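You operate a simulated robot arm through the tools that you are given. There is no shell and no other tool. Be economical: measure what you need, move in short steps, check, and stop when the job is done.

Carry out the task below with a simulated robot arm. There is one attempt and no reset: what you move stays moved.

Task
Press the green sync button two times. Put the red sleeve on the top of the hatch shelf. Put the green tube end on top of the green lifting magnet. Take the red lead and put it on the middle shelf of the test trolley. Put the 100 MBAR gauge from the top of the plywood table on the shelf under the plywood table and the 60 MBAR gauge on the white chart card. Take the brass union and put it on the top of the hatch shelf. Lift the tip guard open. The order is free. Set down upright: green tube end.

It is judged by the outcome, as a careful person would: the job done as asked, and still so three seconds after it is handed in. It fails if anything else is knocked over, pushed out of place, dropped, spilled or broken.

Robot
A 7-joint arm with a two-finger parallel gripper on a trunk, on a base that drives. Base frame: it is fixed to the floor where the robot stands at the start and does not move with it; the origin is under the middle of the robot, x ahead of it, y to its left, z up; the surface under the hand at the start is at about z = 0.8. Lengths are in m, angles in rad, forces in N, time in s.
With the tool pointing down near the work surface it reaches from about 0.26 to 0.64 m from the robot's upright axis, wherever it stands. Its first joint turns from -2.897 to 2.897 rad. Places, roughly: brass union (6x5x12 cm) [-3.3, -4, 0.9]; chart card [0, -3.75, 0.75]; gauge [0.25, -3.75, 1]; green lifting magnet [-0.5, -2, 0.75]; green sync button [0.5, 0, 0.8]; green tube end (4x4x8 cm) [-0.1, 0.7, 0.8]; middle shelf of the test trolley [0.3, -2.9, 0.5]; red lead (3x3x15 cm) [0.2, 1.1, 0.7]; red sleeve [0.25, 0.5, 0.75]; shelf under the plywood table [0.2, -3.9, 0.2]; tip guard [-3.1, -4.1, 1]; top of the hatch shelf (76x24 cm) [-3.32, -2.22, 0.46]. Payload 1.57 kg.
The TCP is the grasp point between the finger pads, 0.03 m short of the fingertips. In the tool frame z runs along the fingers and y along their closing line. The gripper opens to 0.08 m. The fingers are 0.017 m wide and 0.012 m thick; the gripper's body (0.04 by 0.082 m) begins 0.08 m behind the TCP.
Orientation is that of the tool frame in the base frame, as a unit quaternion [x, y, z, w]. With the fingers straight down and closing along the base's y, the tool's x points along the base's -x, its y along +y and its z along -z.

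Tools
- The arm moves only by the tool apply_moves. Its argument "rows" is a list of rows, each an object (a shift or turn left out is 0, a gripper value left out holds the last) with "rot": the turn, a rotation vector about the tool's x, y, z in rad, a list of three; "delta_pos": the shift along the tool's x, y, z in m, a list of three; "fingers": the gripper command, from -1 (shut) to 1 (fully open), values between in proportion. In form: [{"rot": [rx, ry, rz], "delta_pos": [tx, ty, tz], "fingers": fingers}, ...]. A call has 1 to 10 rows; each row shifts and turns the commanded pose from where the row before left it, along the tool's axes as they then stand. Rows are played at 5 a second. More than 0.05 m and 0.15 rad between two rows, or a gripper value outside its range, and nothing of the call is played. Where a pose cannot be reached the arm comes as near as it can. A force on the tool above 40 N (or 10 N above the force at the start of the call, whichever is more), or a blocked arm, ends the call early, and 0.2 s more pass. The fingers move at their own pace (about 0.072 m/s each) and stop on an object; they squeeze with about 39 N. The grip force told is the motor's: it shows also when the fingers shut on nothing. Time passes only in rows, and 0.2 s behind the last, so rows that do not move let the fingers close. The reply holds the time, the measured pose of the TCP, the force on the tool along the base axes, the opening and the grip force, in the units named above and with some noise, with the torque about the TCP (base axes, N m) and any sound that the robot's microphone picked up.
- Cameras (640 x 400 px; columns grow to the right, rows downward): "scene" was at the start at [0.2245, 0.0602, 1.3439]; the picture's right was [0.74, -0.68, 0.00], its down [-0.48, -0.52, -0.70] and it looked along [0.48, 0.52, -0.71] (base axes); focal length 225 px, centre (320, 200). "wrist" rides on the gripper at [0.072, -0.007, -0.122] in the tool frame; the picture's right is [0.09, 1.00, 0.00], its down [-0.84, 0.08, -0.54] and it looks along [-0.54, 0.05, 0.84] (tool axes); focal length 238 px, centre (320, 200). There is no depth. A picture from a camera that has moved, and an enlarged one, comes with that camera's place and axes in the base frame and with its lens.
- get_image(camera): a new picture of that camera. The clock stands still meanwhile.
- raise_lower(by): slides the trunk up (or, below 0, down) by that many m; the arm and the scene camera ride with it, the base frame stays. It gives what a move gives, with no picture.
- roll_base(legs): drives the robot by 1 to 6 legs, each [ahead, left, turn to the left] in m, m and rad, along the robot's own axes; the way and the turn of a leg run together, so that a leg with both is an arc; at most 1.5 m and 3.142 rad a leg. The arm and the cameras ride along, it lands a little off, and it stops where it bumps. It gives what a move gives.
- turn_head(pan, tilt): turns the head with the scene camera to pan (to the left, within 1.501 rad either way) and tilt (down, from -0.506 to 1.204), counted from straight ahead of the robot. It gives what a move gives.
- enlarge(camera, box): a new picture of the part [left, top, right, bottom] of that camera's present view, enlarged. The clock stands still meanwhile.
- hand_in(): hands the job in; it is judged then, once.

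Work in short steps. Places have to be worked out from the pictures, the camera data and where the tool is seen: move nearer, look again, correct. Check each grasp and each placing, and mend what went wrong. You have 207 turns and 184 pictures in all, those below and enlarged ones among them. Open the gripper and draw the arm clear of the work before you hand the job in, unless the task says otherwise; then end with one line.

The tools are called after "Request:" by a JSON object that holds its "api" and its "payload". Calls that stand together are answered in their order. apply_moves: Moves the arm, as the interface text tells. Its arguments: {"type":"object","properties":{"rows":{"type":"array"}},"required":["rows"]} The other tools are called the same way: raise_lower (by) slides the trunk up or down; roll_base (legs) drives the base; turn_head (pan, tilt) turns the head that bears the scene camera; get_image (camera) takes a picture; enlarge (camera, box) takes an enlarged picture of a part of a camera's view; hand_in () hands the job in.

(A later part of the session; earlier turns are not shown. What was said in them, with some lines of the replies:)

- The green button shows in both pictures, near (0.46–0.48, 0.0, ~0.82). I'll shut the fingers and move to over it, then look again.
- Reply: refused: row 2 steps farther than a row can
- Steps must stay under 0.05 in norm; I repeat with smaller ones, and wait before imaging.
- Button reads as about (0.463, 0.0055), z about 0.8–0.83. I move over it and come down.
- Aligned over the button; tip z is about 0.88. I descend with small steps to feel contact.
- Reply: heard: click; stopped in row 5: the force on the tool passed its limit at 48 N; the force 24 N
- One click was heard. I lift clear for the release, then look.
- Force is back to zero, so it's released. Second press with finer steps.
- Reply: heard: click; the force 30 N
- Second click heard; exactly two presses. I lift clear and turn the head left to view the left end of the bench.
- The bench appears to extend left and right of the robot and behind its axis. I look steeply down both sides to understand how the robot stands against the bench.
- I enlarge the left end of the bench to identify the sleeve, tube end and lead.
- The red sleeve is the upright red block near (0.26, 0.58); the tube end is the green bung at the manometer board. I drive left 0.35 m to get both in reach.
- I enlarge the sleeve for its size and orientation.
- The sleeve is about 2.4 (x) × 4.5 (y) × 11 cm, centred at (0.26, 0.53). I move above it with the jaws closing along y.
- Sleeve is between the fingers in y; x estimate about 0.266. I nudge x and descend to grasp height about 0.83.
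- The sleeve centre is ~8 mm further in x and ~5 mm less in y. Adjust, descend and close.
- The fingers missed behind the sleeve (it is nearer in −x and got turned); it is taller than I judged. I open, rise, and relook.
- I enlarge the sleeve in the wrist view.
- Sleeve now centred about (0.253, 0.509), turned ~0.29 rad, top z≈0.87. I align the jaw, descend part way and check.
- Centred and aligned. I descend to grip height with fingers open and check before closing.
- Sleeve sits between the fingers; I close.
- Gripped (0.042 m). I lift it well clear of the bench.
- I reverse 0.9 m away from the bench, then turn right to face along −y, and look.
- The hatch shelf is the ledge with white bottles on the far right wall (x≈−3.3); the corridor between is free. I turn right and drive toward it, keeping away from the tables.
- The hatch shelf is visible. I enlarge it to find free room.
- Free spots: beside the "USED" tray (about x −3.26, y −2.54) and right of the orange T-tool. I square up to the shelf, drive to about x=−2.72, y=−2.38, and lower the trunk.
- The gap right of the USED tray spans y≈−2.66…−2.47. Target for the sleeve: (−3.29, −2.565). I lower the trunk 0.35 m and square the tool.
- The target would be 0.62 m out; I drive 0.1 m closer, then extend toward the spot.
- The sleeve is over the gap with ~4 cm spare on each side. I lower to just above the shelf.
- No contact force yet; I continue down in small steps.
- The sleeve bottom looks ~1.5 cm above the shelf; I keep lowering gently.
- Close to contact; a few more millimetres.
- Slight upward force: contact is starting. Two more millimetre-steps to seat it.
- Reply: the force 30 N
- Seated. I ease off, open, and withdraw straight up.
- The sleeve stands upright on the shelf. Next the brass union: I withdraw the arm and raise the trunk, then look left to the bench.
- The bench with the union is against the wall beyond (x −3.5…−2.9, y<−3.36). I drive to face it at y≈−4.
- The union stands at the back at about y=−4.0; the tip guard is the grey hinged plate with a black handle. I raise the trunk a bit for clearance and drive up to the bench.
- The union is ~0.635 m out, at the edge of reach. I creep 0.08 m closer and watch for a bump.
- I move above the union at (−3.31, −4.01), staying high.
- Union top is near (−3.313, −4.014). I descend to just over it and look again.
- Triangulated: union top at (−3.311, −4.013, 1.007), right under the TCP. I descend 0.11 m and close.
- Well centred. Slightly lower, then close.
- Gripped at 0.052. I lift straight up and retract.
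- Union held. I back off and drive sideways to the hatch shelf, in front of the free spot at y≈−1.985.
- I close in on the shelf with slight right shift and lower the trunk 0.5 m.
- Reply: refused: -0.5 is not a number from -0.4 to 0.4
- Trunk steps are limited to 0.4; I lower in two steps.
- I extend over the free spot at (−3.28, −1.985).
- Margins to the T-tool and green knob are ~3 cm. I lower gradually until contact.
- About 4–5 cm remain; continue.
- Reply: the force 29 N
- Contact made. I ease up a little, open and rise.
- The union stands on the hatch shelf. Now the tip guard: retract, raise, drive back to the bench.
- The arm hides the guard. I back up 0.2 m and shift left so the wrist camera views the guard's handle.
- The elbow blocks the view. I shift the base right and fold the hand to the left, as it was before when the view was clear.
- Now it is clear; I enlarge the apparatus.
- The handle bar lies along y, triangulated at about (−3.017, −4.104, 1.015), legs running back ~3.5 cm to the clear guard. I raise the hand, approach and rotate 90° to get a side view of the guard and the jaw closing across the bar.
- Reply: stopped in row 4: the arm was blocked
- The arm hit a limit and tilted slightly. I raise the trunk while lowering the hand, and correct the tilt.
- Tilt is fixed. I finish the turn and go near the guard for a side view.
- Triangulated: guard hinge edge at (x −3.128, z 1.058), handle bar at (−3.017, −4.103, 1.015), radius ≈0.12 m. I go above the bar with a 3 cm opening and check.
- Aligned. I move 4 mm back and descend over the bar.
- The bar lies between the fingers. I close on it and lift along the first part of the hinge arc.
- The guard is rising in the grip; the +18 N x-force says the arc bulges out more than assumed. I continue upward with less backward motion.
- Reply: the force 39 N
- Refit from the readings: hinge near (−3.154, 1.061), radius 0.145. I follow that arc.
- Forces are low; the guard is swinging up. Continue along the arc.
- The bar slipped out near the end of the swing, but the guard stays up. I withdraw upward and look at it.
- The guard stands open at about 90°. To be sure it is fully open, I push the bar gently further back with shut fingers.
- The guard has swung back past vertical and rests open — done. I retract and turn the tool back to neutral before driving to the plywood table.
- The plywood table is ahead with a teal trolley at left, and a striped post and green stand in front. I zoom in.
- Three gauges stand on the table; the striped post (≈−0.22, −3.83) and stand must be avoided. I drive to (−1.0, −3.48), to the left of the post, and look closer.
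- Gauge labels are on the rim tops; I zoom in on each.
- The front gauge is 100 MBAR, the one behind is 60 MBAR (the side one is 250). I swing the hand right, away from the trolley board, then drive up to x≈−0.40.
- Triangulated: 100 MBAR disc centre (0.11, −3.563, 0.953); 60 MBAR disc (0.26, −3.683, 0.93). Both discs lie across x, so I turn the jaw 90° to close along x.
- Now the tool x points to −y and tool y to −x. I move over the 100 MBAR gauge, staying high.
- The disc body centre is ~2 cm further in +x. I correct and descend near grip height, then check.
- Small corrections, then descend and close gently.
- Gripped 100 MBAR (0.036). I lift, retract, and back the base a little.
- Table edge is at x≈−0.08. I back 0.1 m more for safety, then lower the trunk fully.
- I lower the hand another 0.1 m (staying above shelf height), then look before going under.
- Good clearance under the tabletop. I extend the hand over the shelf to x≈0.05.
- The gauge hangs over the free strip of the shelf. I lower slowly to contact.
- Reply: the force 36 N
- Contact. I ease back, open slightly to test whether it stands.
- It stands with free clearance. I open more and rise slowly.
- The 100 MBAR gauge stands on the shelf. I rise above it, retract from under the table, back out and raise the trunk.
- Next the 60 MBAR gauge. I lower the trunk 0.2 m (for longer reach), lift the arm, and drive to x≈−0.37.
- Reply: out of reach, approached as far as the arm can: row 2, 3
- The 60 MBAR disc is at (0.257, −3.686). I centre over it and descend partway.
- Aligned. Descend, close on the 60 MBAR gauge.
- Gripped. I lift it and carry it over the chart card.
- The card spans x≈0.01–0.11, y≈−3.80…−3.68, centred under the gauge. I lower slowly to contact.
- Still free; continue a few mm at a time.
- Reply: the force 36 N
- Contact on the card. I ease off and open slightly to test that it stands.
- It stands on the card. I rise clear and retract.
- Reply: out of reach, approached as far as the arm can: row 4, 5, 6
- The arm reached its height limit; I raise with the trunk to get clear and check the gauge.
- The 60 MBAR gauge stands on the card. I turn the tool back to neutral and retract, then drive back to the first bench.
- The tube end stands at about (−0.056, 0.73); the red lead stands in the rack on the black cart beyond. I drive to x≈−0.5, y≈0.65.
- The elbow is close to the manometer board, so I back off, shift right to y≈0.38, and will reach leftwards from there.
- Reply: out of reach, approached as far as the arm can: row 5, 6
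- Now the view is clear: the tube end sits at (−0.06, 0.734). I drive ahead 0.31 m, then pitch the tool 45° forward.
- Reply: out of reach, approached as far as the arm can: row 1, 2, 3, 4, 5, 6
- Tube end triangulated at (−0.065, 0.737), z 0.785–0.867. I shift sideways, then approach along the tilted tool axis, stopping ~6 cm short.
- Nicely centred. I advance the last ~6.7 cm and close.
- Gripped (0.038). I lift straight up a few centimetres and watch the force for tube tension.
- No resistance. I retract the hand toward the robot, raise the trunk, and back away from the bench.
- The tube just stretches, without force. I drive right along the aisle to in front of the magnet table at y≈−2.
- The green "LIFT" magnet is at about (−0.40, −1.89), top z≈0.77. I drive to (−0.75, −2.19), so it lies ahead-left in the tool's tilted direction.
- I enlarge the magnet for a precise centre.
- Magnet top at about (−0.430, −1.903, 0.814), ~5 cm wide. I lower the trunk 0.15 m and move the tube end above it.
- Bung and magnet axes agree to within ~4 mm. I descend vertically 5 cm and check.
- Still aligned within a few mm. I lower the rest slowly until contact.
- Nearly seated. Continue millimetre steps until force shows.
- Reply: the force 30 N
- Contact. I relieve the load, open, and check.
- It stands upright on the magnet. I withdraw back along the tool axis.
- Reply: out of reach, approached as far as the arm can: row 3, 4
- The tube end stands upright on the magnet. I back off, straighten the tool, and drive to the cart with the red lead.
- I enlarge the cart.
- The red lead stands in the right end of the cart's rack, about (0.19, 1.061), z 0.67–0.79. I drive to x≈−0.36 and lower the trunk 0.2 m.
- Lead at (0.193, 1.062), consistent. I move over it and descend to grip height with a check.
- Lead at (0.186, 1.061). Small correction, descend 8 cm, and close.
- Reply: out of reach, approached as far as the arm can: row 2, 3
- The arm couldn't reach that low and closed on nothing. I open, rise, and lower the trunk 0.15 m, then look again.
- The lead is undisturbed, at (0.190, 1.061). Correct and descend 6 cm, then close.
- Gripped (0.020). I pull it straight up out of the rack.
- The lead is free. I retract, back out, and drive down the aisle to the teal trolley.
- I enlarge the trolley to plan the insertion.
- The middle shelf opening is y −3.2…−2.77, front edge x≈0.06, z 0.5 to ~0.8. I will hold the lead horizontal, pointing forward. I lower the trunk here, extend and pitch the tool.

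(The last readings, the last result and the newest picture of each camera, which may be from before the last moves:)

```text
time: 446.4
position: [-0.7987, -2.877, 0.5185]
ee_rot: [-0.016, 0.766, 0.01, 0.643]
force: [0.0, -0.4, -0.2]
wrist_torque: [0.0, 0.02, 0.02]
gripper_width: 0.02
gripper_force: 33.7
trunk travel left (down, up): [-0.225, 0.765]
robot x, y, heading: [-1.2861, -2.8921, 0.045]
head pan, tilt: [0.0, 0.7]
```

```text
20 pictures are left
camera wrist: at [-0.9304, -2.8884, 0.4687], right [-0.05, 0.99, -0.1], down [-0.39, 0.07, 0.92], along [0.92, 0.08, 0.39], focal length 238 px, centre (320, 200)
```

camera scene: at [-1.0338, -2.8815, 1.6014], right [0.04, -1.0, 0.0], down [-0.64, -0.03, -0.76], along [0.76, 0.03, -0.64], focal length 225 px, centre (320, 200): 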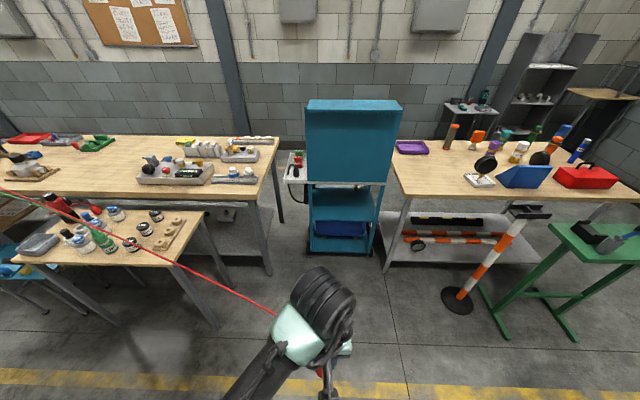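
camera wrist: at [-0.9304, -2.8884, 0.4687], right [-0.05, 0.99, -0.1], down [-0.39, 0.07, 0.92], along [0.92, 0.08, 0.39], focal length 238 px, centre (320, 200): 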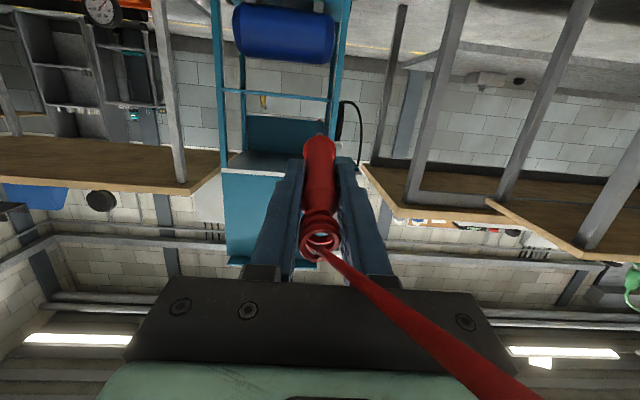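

Tool is pitched ~80°, lead pointing forward and slightly down. I raise 6 cm and drive toward the trolley opening at y≈−2.99.

Request:
{"api": "raise_lower", "payload": {"by": 0.07}}

Request:
{"api": "roll_base", "payload": {"legs": [[0, 0, -0.04], [0.68, -0.1, 0]]}}

Request:
{"api": "turn_head", "payload": {"pan": 0.0, "tilt": 0.5}}

Request:
{"api": "get_image", "payload": {"camera": "scene"}}

Request:
{"api": "get_image", "payload": {"camera": "wrist"}}

```text
time: 447.5
position: [-0.7992, -2.8775, 0.5873]
ee_rot: [-0.015, 0.766, 0.009, 0.643]
force: [0.8, -0.1, -0.6]
wrist_torque: [0.04, -0.01, 0.02]
gripper_width: 0.0198
gripper_force: 34.0
trunk travel left (down, up): [-0.295, 0.695]
robot x, y, heading: [-1.2908, -2.891, 0.038]
head pan, tilt: [0.0, 0.7]
```

```text
time: 451.7
position: [-0.1132, -3.0016, 0.5879]
ee_rot: [0.005, 0.766, -0.007, 0.642]
force: [-0.7, 0.2, 0.0]
wrist_torque: [-0.02, 0.03, 0.0]
gripper_width: 0.0198
gripper_force: 34.2
trunk travel left (down, up): [-0.295, 0.695]
robot x, y, heading: [-0.6028, -2.9926, -0.01]
head pan, tilt: [0.0, 0.7]
```

```text
time: 452.4
position: [-0.1126, -3.0021, 0.5878]
ee_rot: [0.003, 0.766, -0.006, 0.643]
force: [0.0, 0.5, -0.2]
wrist_torque: [-0.01, 0.02, -0.01]
gripper_width: 0.0197
gripper_force: 33.7
trunk travel left (down, up): [-0.295, 0.695]
robot x, y, heading: [-0.6004, -2.9937, -0.01]
head pan, tilt: [0.0, 0.499]
```

```text
19 pictures are left
camera scene: at [-0.3424, -2.9942, 1.0891], right [-0.01, -1.0, 0.0], down [-0.48, 0.0, -0.88], along [0.88, -0.01, -0.48], focal length 225 px, centre (320, 200)
```

scene: 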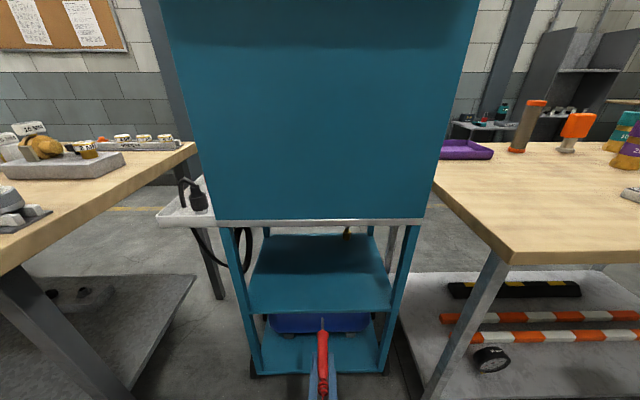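

```text
18 pictures are left
camera wrist: at [-0.2455, -3.0065, 0.5388], right [0.0, 1.0, -0.1], down [-0.39, 0.09, 0.92], along [0.92, 0.04, 0.39], focal length 238 px, centre (320, 200)
```

wrist: 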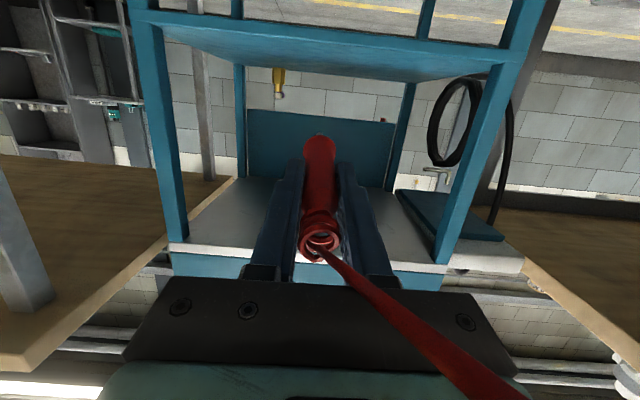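

Refined: shelf front edge x≈0.087, shelf z≈0.47, tray bar underside ≈0.79. I drive 0.13 m ahead and extend 0.11 m into the opening at z≈0.58.

Request:
{"api": "roll_base", "payload": {"legs": [[0.13, 0, 0.01]]}}

Request:
{"api": "apply_moves", "payload": {"rows": [{"delta_pos": [-0.006, 0, 0.036]}, {"delta_pos": [-0.006, 0, 0.036]}, {"delta_pos": [-0.006, 0, 0.036]}, {}]}}

Request:
{"api": "get_image", "payload": {"camera": "scene"}}

Request:
{"api": "get_image", "payload": {"camera": "wrist"}}

```text
time: 453.7
position: [0.013, -2.9982, 0.5888]
ee_rot: [0.0, 0.766, -0.003, 0.643]
force: [-0.1, 0.0, -1.0]
wrist_torque: [0.0, 0.04, -0.03]
gripper_width: 0.02
gripper_force: 34.6
trunk travel left (down, up): [-0.295, 0.695]
robot x, y, heading: [-0.4792, -2.9928, 0.0]
head pan, tilt: [0.0, 0.499]
```

```text
time: 454.7
position: [0.122, -2.9969, 0.5833]
ee_rot: [0.001, 0.767, -0.004, 0.642]
force: [0.6, -0.8, -0.4]
wrist_torque: [0.01, 0.0, -0.01]
gripper_width: 0.0204
gripper_force: 33.9
trunk travel left (down, up): [-0.295, 0.695]
robot x, y, heading: [-0.4788, -2.9929, 0.0]
head pan, tilt: [0.0, 0.499]
```

```text
17 pictures are left
camera scene: at [-0.217, -2.9923, 1.0891], right [0.0, -1.0, 0.0], down [-0.48, 0.0, -0.88], along [0.88, 0.0, -0.48], focal length 225 px, centre (320, 200)
```

scene: 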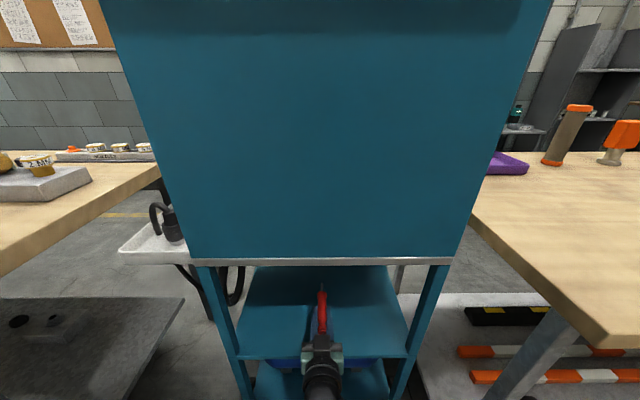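

```text
16 pictures are left
camera wrist: at [-0.0102, -3.0031, 0.5352], right [-0.01, 1.0, -0.1], down [-0.39, 0.08, 0.92], along [0.92, 0.05, 0.38], focal length 238 px, centre (320, 200)
```

wrist: 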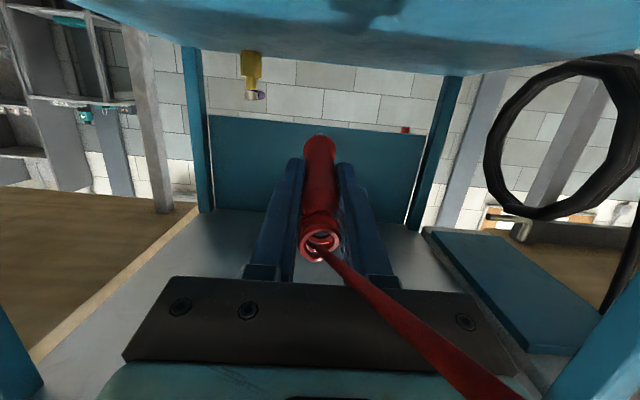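

The lead is inside the opening above the middle shelf. I level it and lower slowly.

Request:
{"api": "apply_moves", "payload": {"rows": [{"rot": [0, -0.12, 0]}, {"delta_pos": [0.025, 0, 0]}, {"delta_pos": [0.025, 0, 0]}, {"delta_pos": [0.015, 0, 0]}, {"delta_pos": [0.008, 0, 0]}, {"delta_pos": [0.005, 0, 0]}, {"delta_pos": [0.004, 0, 0]}, {"delta_pos": [0.004, 0, 0]}, {"delta_pos": [0.004, 0, 0]}]}}

Request:
{"api": "enlarge", "payload": {"camera": "scene", "box": [240, 260, 410, 400]}}

```text
time: 456.7
position: [0.1171, -2.997, 0.4967]
ee_rot: [0.0, 0.726, -0.004, 0.688]
force: [-0.4, -0.1, -0.3]
wrist_torque: [0.03, 0.01, -0.04]
gripper_width: 0.02
gripper_force: 33.9
trunk travel left (down, up): [-0.295, 0.695]
robot x, y, heading: [-0.4769, -2.9917, 0.001]
head pan, tilt: [0.0, 0.499]
```

```text
2.86 times, centred on (325, 330) of scene
camera zoom: at [-0.217, -2.9923, 1.0892], right [0.0, -1.0, 0.0], down [-0.48, 0.0, -0.88], along [0.88, 0.0, -0.48], focal length 644 px, centre (306, -171)
```

zoom: 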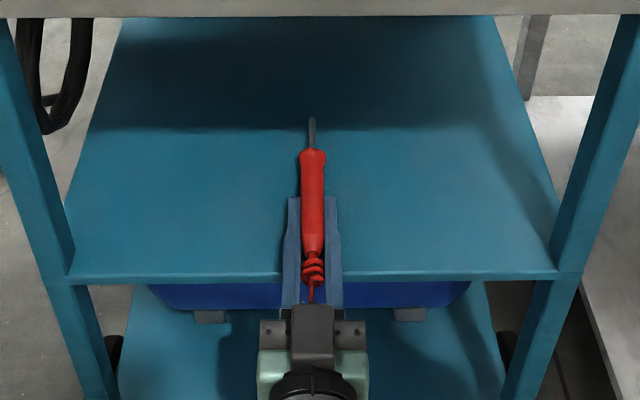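

The lead's rear end is near the shelf's front edge; I drive 0.06 m further in before setting down.

Request:
{"api": "roll_base", "payload": {"legs": [[0.06, 0, 0]]}}

Request:
{"api": "apply_moves", "payload": {"rows": [{"delta_pos": [0.004, 0, 0]}, {"delta_pos": [0.003, 0, 0]}, {"delta_pos": [0.003, 0, 0]}, {"delta_pos": [0.003, 0, 0]}, {"delta_pos": [0.003, 0, 0]}]}}

```text
time: 457.7
position: [0.1746, -2.9988, 0.4973]
ee_rot: [0.0, 0.727, -0.004, 0.687]
force: [0.0, 0.0, -0.3]
wrist_torque: [0.0, 0.03, 0.02]
gripper_width: 0.02
gripper_force: 33.7
trunk travel left (down, up): [-0.295, 0.695]
robot x, y, heading: [-0.4167, -2.9891, 0.001]
head pan, tilt: [0.0, 0.499]
```

```text
time: 458.8
position: [0.1765, -2.9994, 0.4927]
ee_rot: [0.002, 0.717, -0.002, 0.697]
force: [0.1, 0.6, 10.2]
wrist_torque: [0.26, 0.78, -0.16]
gripper_width: 0.0202
gripper_force: 33.9
trunk travel left (down, up): [-0.295, 0.695]
robot x, y, heading: [-0.4172, -2.9916, 0.005]
head pan, tilt: [0.0, 0.499]
stopped in row 5: the force on the tool passed its limit at 43 N (the readings are from after the stop); the commanded pose is now the measured one
```

Contact felt. I take a close look before releasing.

Request:
{"api": "enlarge", "payload": {"camera": "scene", "box": [260, 280, 390, 400]}}

Request:
{"api": "get_image", "payload": {"camera": "wrist"}}

```text
3.33 times, centred on (325, 340) of scene
camera zoom: at [-0.1598, -2.9926, 1.0892], right [0.0, -1.0, 0.0], down [-0.48, 0.0, -0.88], along [0.88, 0.0, -0.48], focal length 751 px, centre (303, -267)
```

zoom: 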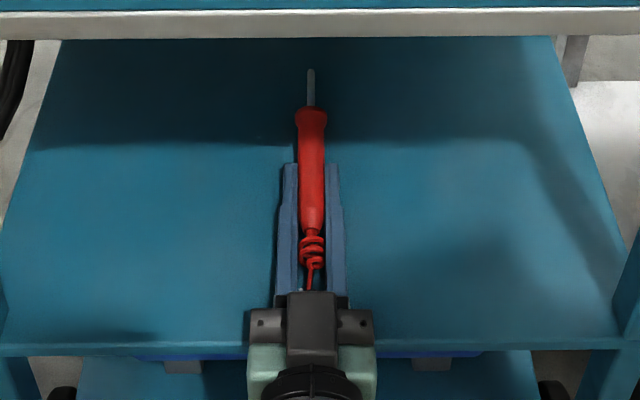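

```text
13 pictures are left
camera wrist: at [0.0529, -3.0046, 0.4244], right [0.0, 1.0, -0.09], down [-0.52, 0.08, 0.85], along [0.86, 0.04, 0.52], focal length 238 px, centre (320, 200)
```

wrist: 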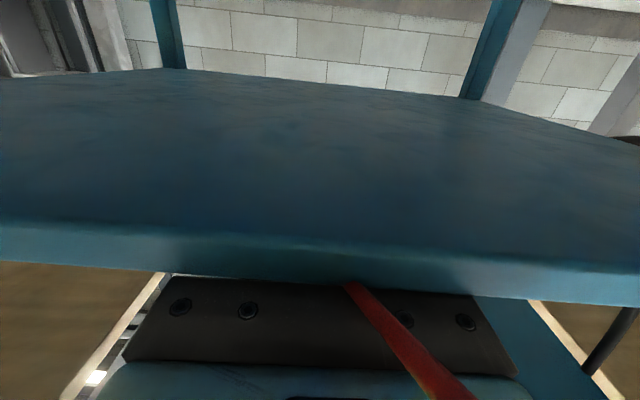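

The lead lies along the fingers a few mm over the shelf, the hand body resting near the shelf edge. I ease off, open, and check that it settles.

Request:
{"api": "apply_moves", "payload": {"rows": [{"delta_pos": [-0.001, 0, 0]}, {"fingers": -0.2}, {}, {"fingers": 0.3}, {}, {}]}}

Request:
{"api": "enlarge", "payload": {"camera": "scene", "box": [260, 280, 390, 400]}}

```text
time: 460.2
position: [0.1758, -2.9997, 0.4934]
ee_rot: [0.003, 0.719, -0.003, 0.695]
force: [2.9, -2.2, 16.0]
wrist_torque: [0.57, 1.2, 0.04]
gripper_width: 0.0522
gripper_force: 0.1
trunk travel left (down, up): [-0.295, 0.695]
robot x, y, heading: [-0.4187, -2.9941, 0.002]
head pan, tilt: [0.0, 0.499]
```

```text
3.33 times, centred on (325, 340) of scene
camera zoom: at [-0.1602, -2.9928, 1.0896], right [0.0, -1.0, 0.0], down [-0.48, 0.0, -0.88], along [0.88, 0.0, -0.48], focal length 751 px, centre (303, -267)
```

zoom: 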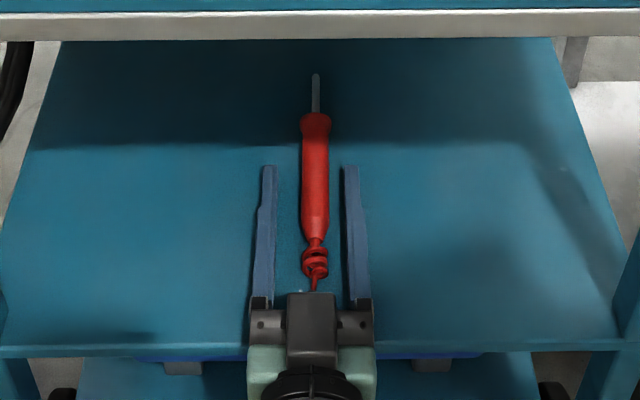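

The lead lies on the middle shelf. I lift a few mm off the edge and back straight out.

Request:
{"api": "apply_moves", "payload": {"rows": [{"delta_pos": [-0.004, 0, 0]}, {"delta_pos": [-0.006, 0, 0]}, {}]}}

Request:
{"api": "roll_base", "payload": {"legs": [[-0.35, 0, 0]]}}

Request:
{"api": "get_image", "payload": {"camera": "scene"}}

```text
time: 461.0
position: [0.1762, -2.9986, 0.4999]
ee_rot: [0.002, 0.721, -0.003, 0.693]
force: [1.1, 1.4, 0.1]
wrist_torque: [0.02, -0.01, -0.01]
gripper_width: 0.052
gripper_force: 0.0
trunk travel left (down, up): [-0.295, 0.695]
robot x, y, heading: [-0.4207, -2.991, 0.002]
head pan, tilt: [0.0, 0.499]
```

```text
time: 463.3
position: [-0.1635, -3.0009, 0.5007]
ee_rot: [0.004, 0.72, -0.005, 0.694]
force: [0.0, 0.4, -0.4]
wrist_torque: [0.01, 0.0, 0.03]
gripper_width: 0.0518
gripper_force: 0.0
trunk travel left (down, up): [-0.295, 0.695]
robot x, y, heading: [-0.7589, -2.9925, -0.005]
head pan, tilt: [0.0, 0.499]
```

```text
11 pictures are left
camera scene: at [-0.4989, -2.9929, 1.0892], right [-0.01, -1.0, 0.0], down [-0.48, 0.0, -0.88], along [0.88, -0.01, -0.48], focal length 225 px, centre (320, 200)
```

scene: 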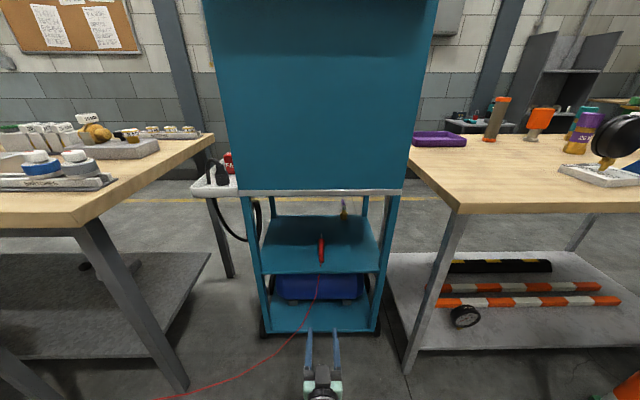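

The lead rests on the shelf; gauges look fine. I back farther, raise, and check the tube end on the magnet once more.

Request:
{"api": "roll_base", "payload": {"legs": [[-0.5, 0, 0]]}}

Request:
{"api": "raise_lower", "payload": {"by": 0.4}}

Request:
{"api": "turn_head", "payload": {"pan": 0.6, "tilt": 0.6}}

Request:
{"api": "get_image", "payload": {"camera": "scene"}}

```text
time: 466.2
position: [-0.6745, -3.0004, 0.5006]
ee_rot: [0.006, 0.72, -0.006, 0.694]
force: [0.6, -0.2, -0.3]
wrist_torque: [0.02, 0.02, 0.01]
gripper_width: 0.0522
gripper_force: 0.1
trunk travel left (down, up): [-0.295, 0.695]
robot x, y, heading: [-1.2707, -2.9872, -0.004]
head pan, tilt: [0.0, 0.499]
```

```text
time: 470.1
position: [-0.6755, -3.001, 0.9012]
ee_rot: [0.005, 0.72, -0.006, 0.694]
force: [0.3, -0.2, 0.0]
wrist_torque: [0.02, 0.02, 0.0]
gripper_width: 0.0519
gripper_force: 0.0
trunk travel left (down, up): [-0.695, 0.295]
robot x, y, heading: [-1.272, -2.9885, -0.009]
head pan, tilt: [0.0, 0.499]
```

```text
time: 471.1
position: [-0.6732, -3.0, 0.9004]
ee_rot: [0.005, 0.72, -0.006, 0.694]
force: [0.2, -0.4, 0.0]
wrist_torque: [0.04, 0.01, 0.01]
gripper_width: 0.0517
gripper_force: 0.1
trunk travel left (down, up): [-0.695, 0.295]
robot x, y, heading: [-1.2725, -2.985, -0.016]
head pan, tilt: [0.6, 0.6]
```

```text
10 pictures are left
camera scene: at [-1.0275, -2.94, 1.4801], right [0.56, -0.83, 0.0], down [-0.47, -0.31, -0.83], along [0.69, 0.46, -0.56], focal length 225 px, centre (320, 200)
```

scene: 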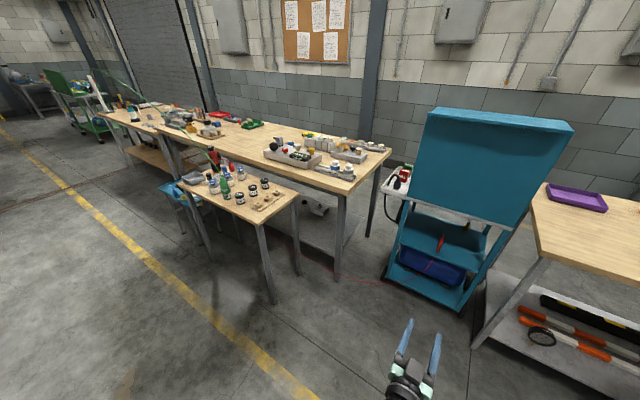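

Request:
{"api": "enlarge", "payload": {"camera": "scene", "box": [170, 140, 310, 230]}}

Request:
{"api": "enlarge", "payload": {"camera": "scene", "box": [380, 200, 500, 300]}}

```text
4.44 times, centred on (240, 185) of scene
camera zoom: at [-1.0275, -2.94, 1.4801], right [0.56, -0.83, 0.0], down [-0.47, -0.31, -0.83], along [0.69, 0.46, -0.56], focal length 1002 px, centre (676, 267)
```

zoom: 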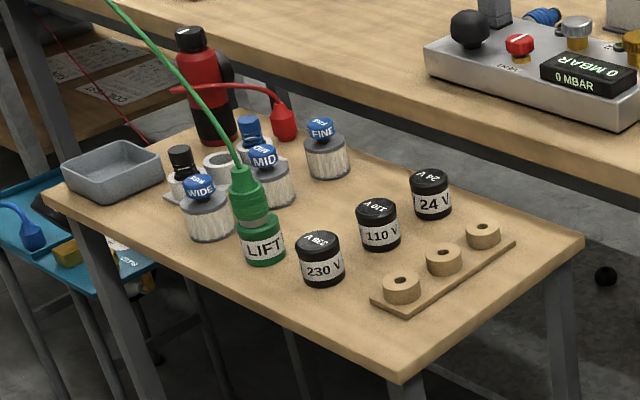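

```text
4.00 times, centred on (440, 250) of scene
camera zoom: at [-1.0275, -2.94, 1.4801], right [0.56, -0.83, 0.0], down [-0.47, -0.31, -0.83], along [0.69, 0.46, -0.56], focal length 902 px, centre (-160, 0)
```

zoom: 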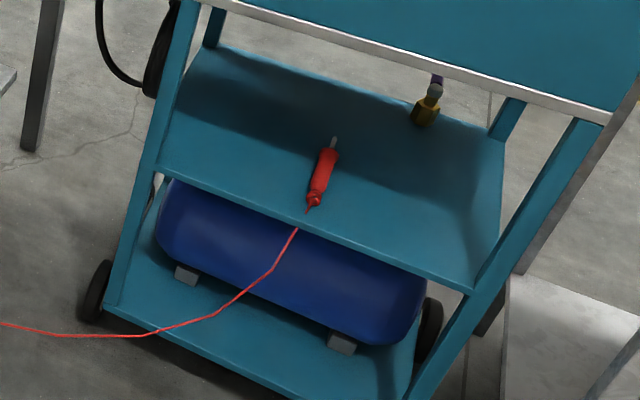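

Everything is in place: tube end upright on the magnet, lead on the trolley's middle shelf, gauges placed. I open the gripper fully and hand in.

Request:
{"api": "apply_moves", "payload": {"rows": [{"fingers": 1}, {}, {}]}}

Request:
{"api": "hand_in", "payload": {}}

```text
time: 471.9
position: [-0.675, -2.9997, 0.9009]
ee_rot: [0.006, 0.72, -0.006, 0.694]
force: [1.0, 1.1, 0.4]
wrist_torque: [0.02, 0.0, 0.01]
gripper_width: 0.08
gripper_force: 0.0
trunk travel left (down, up): [-0.695, 0.295]
robot x, y, heading: [-1.272, -2.9863, -0.012]
head pan, tilt: [0.6, 0.6]
```

```text
The job is handed in.
```

All parts of the task were carried out and handed in, with the gripper open and the arm clear; I did not re-check the tip guard, sleeve and union right before handing in, but each was in place when I left it.
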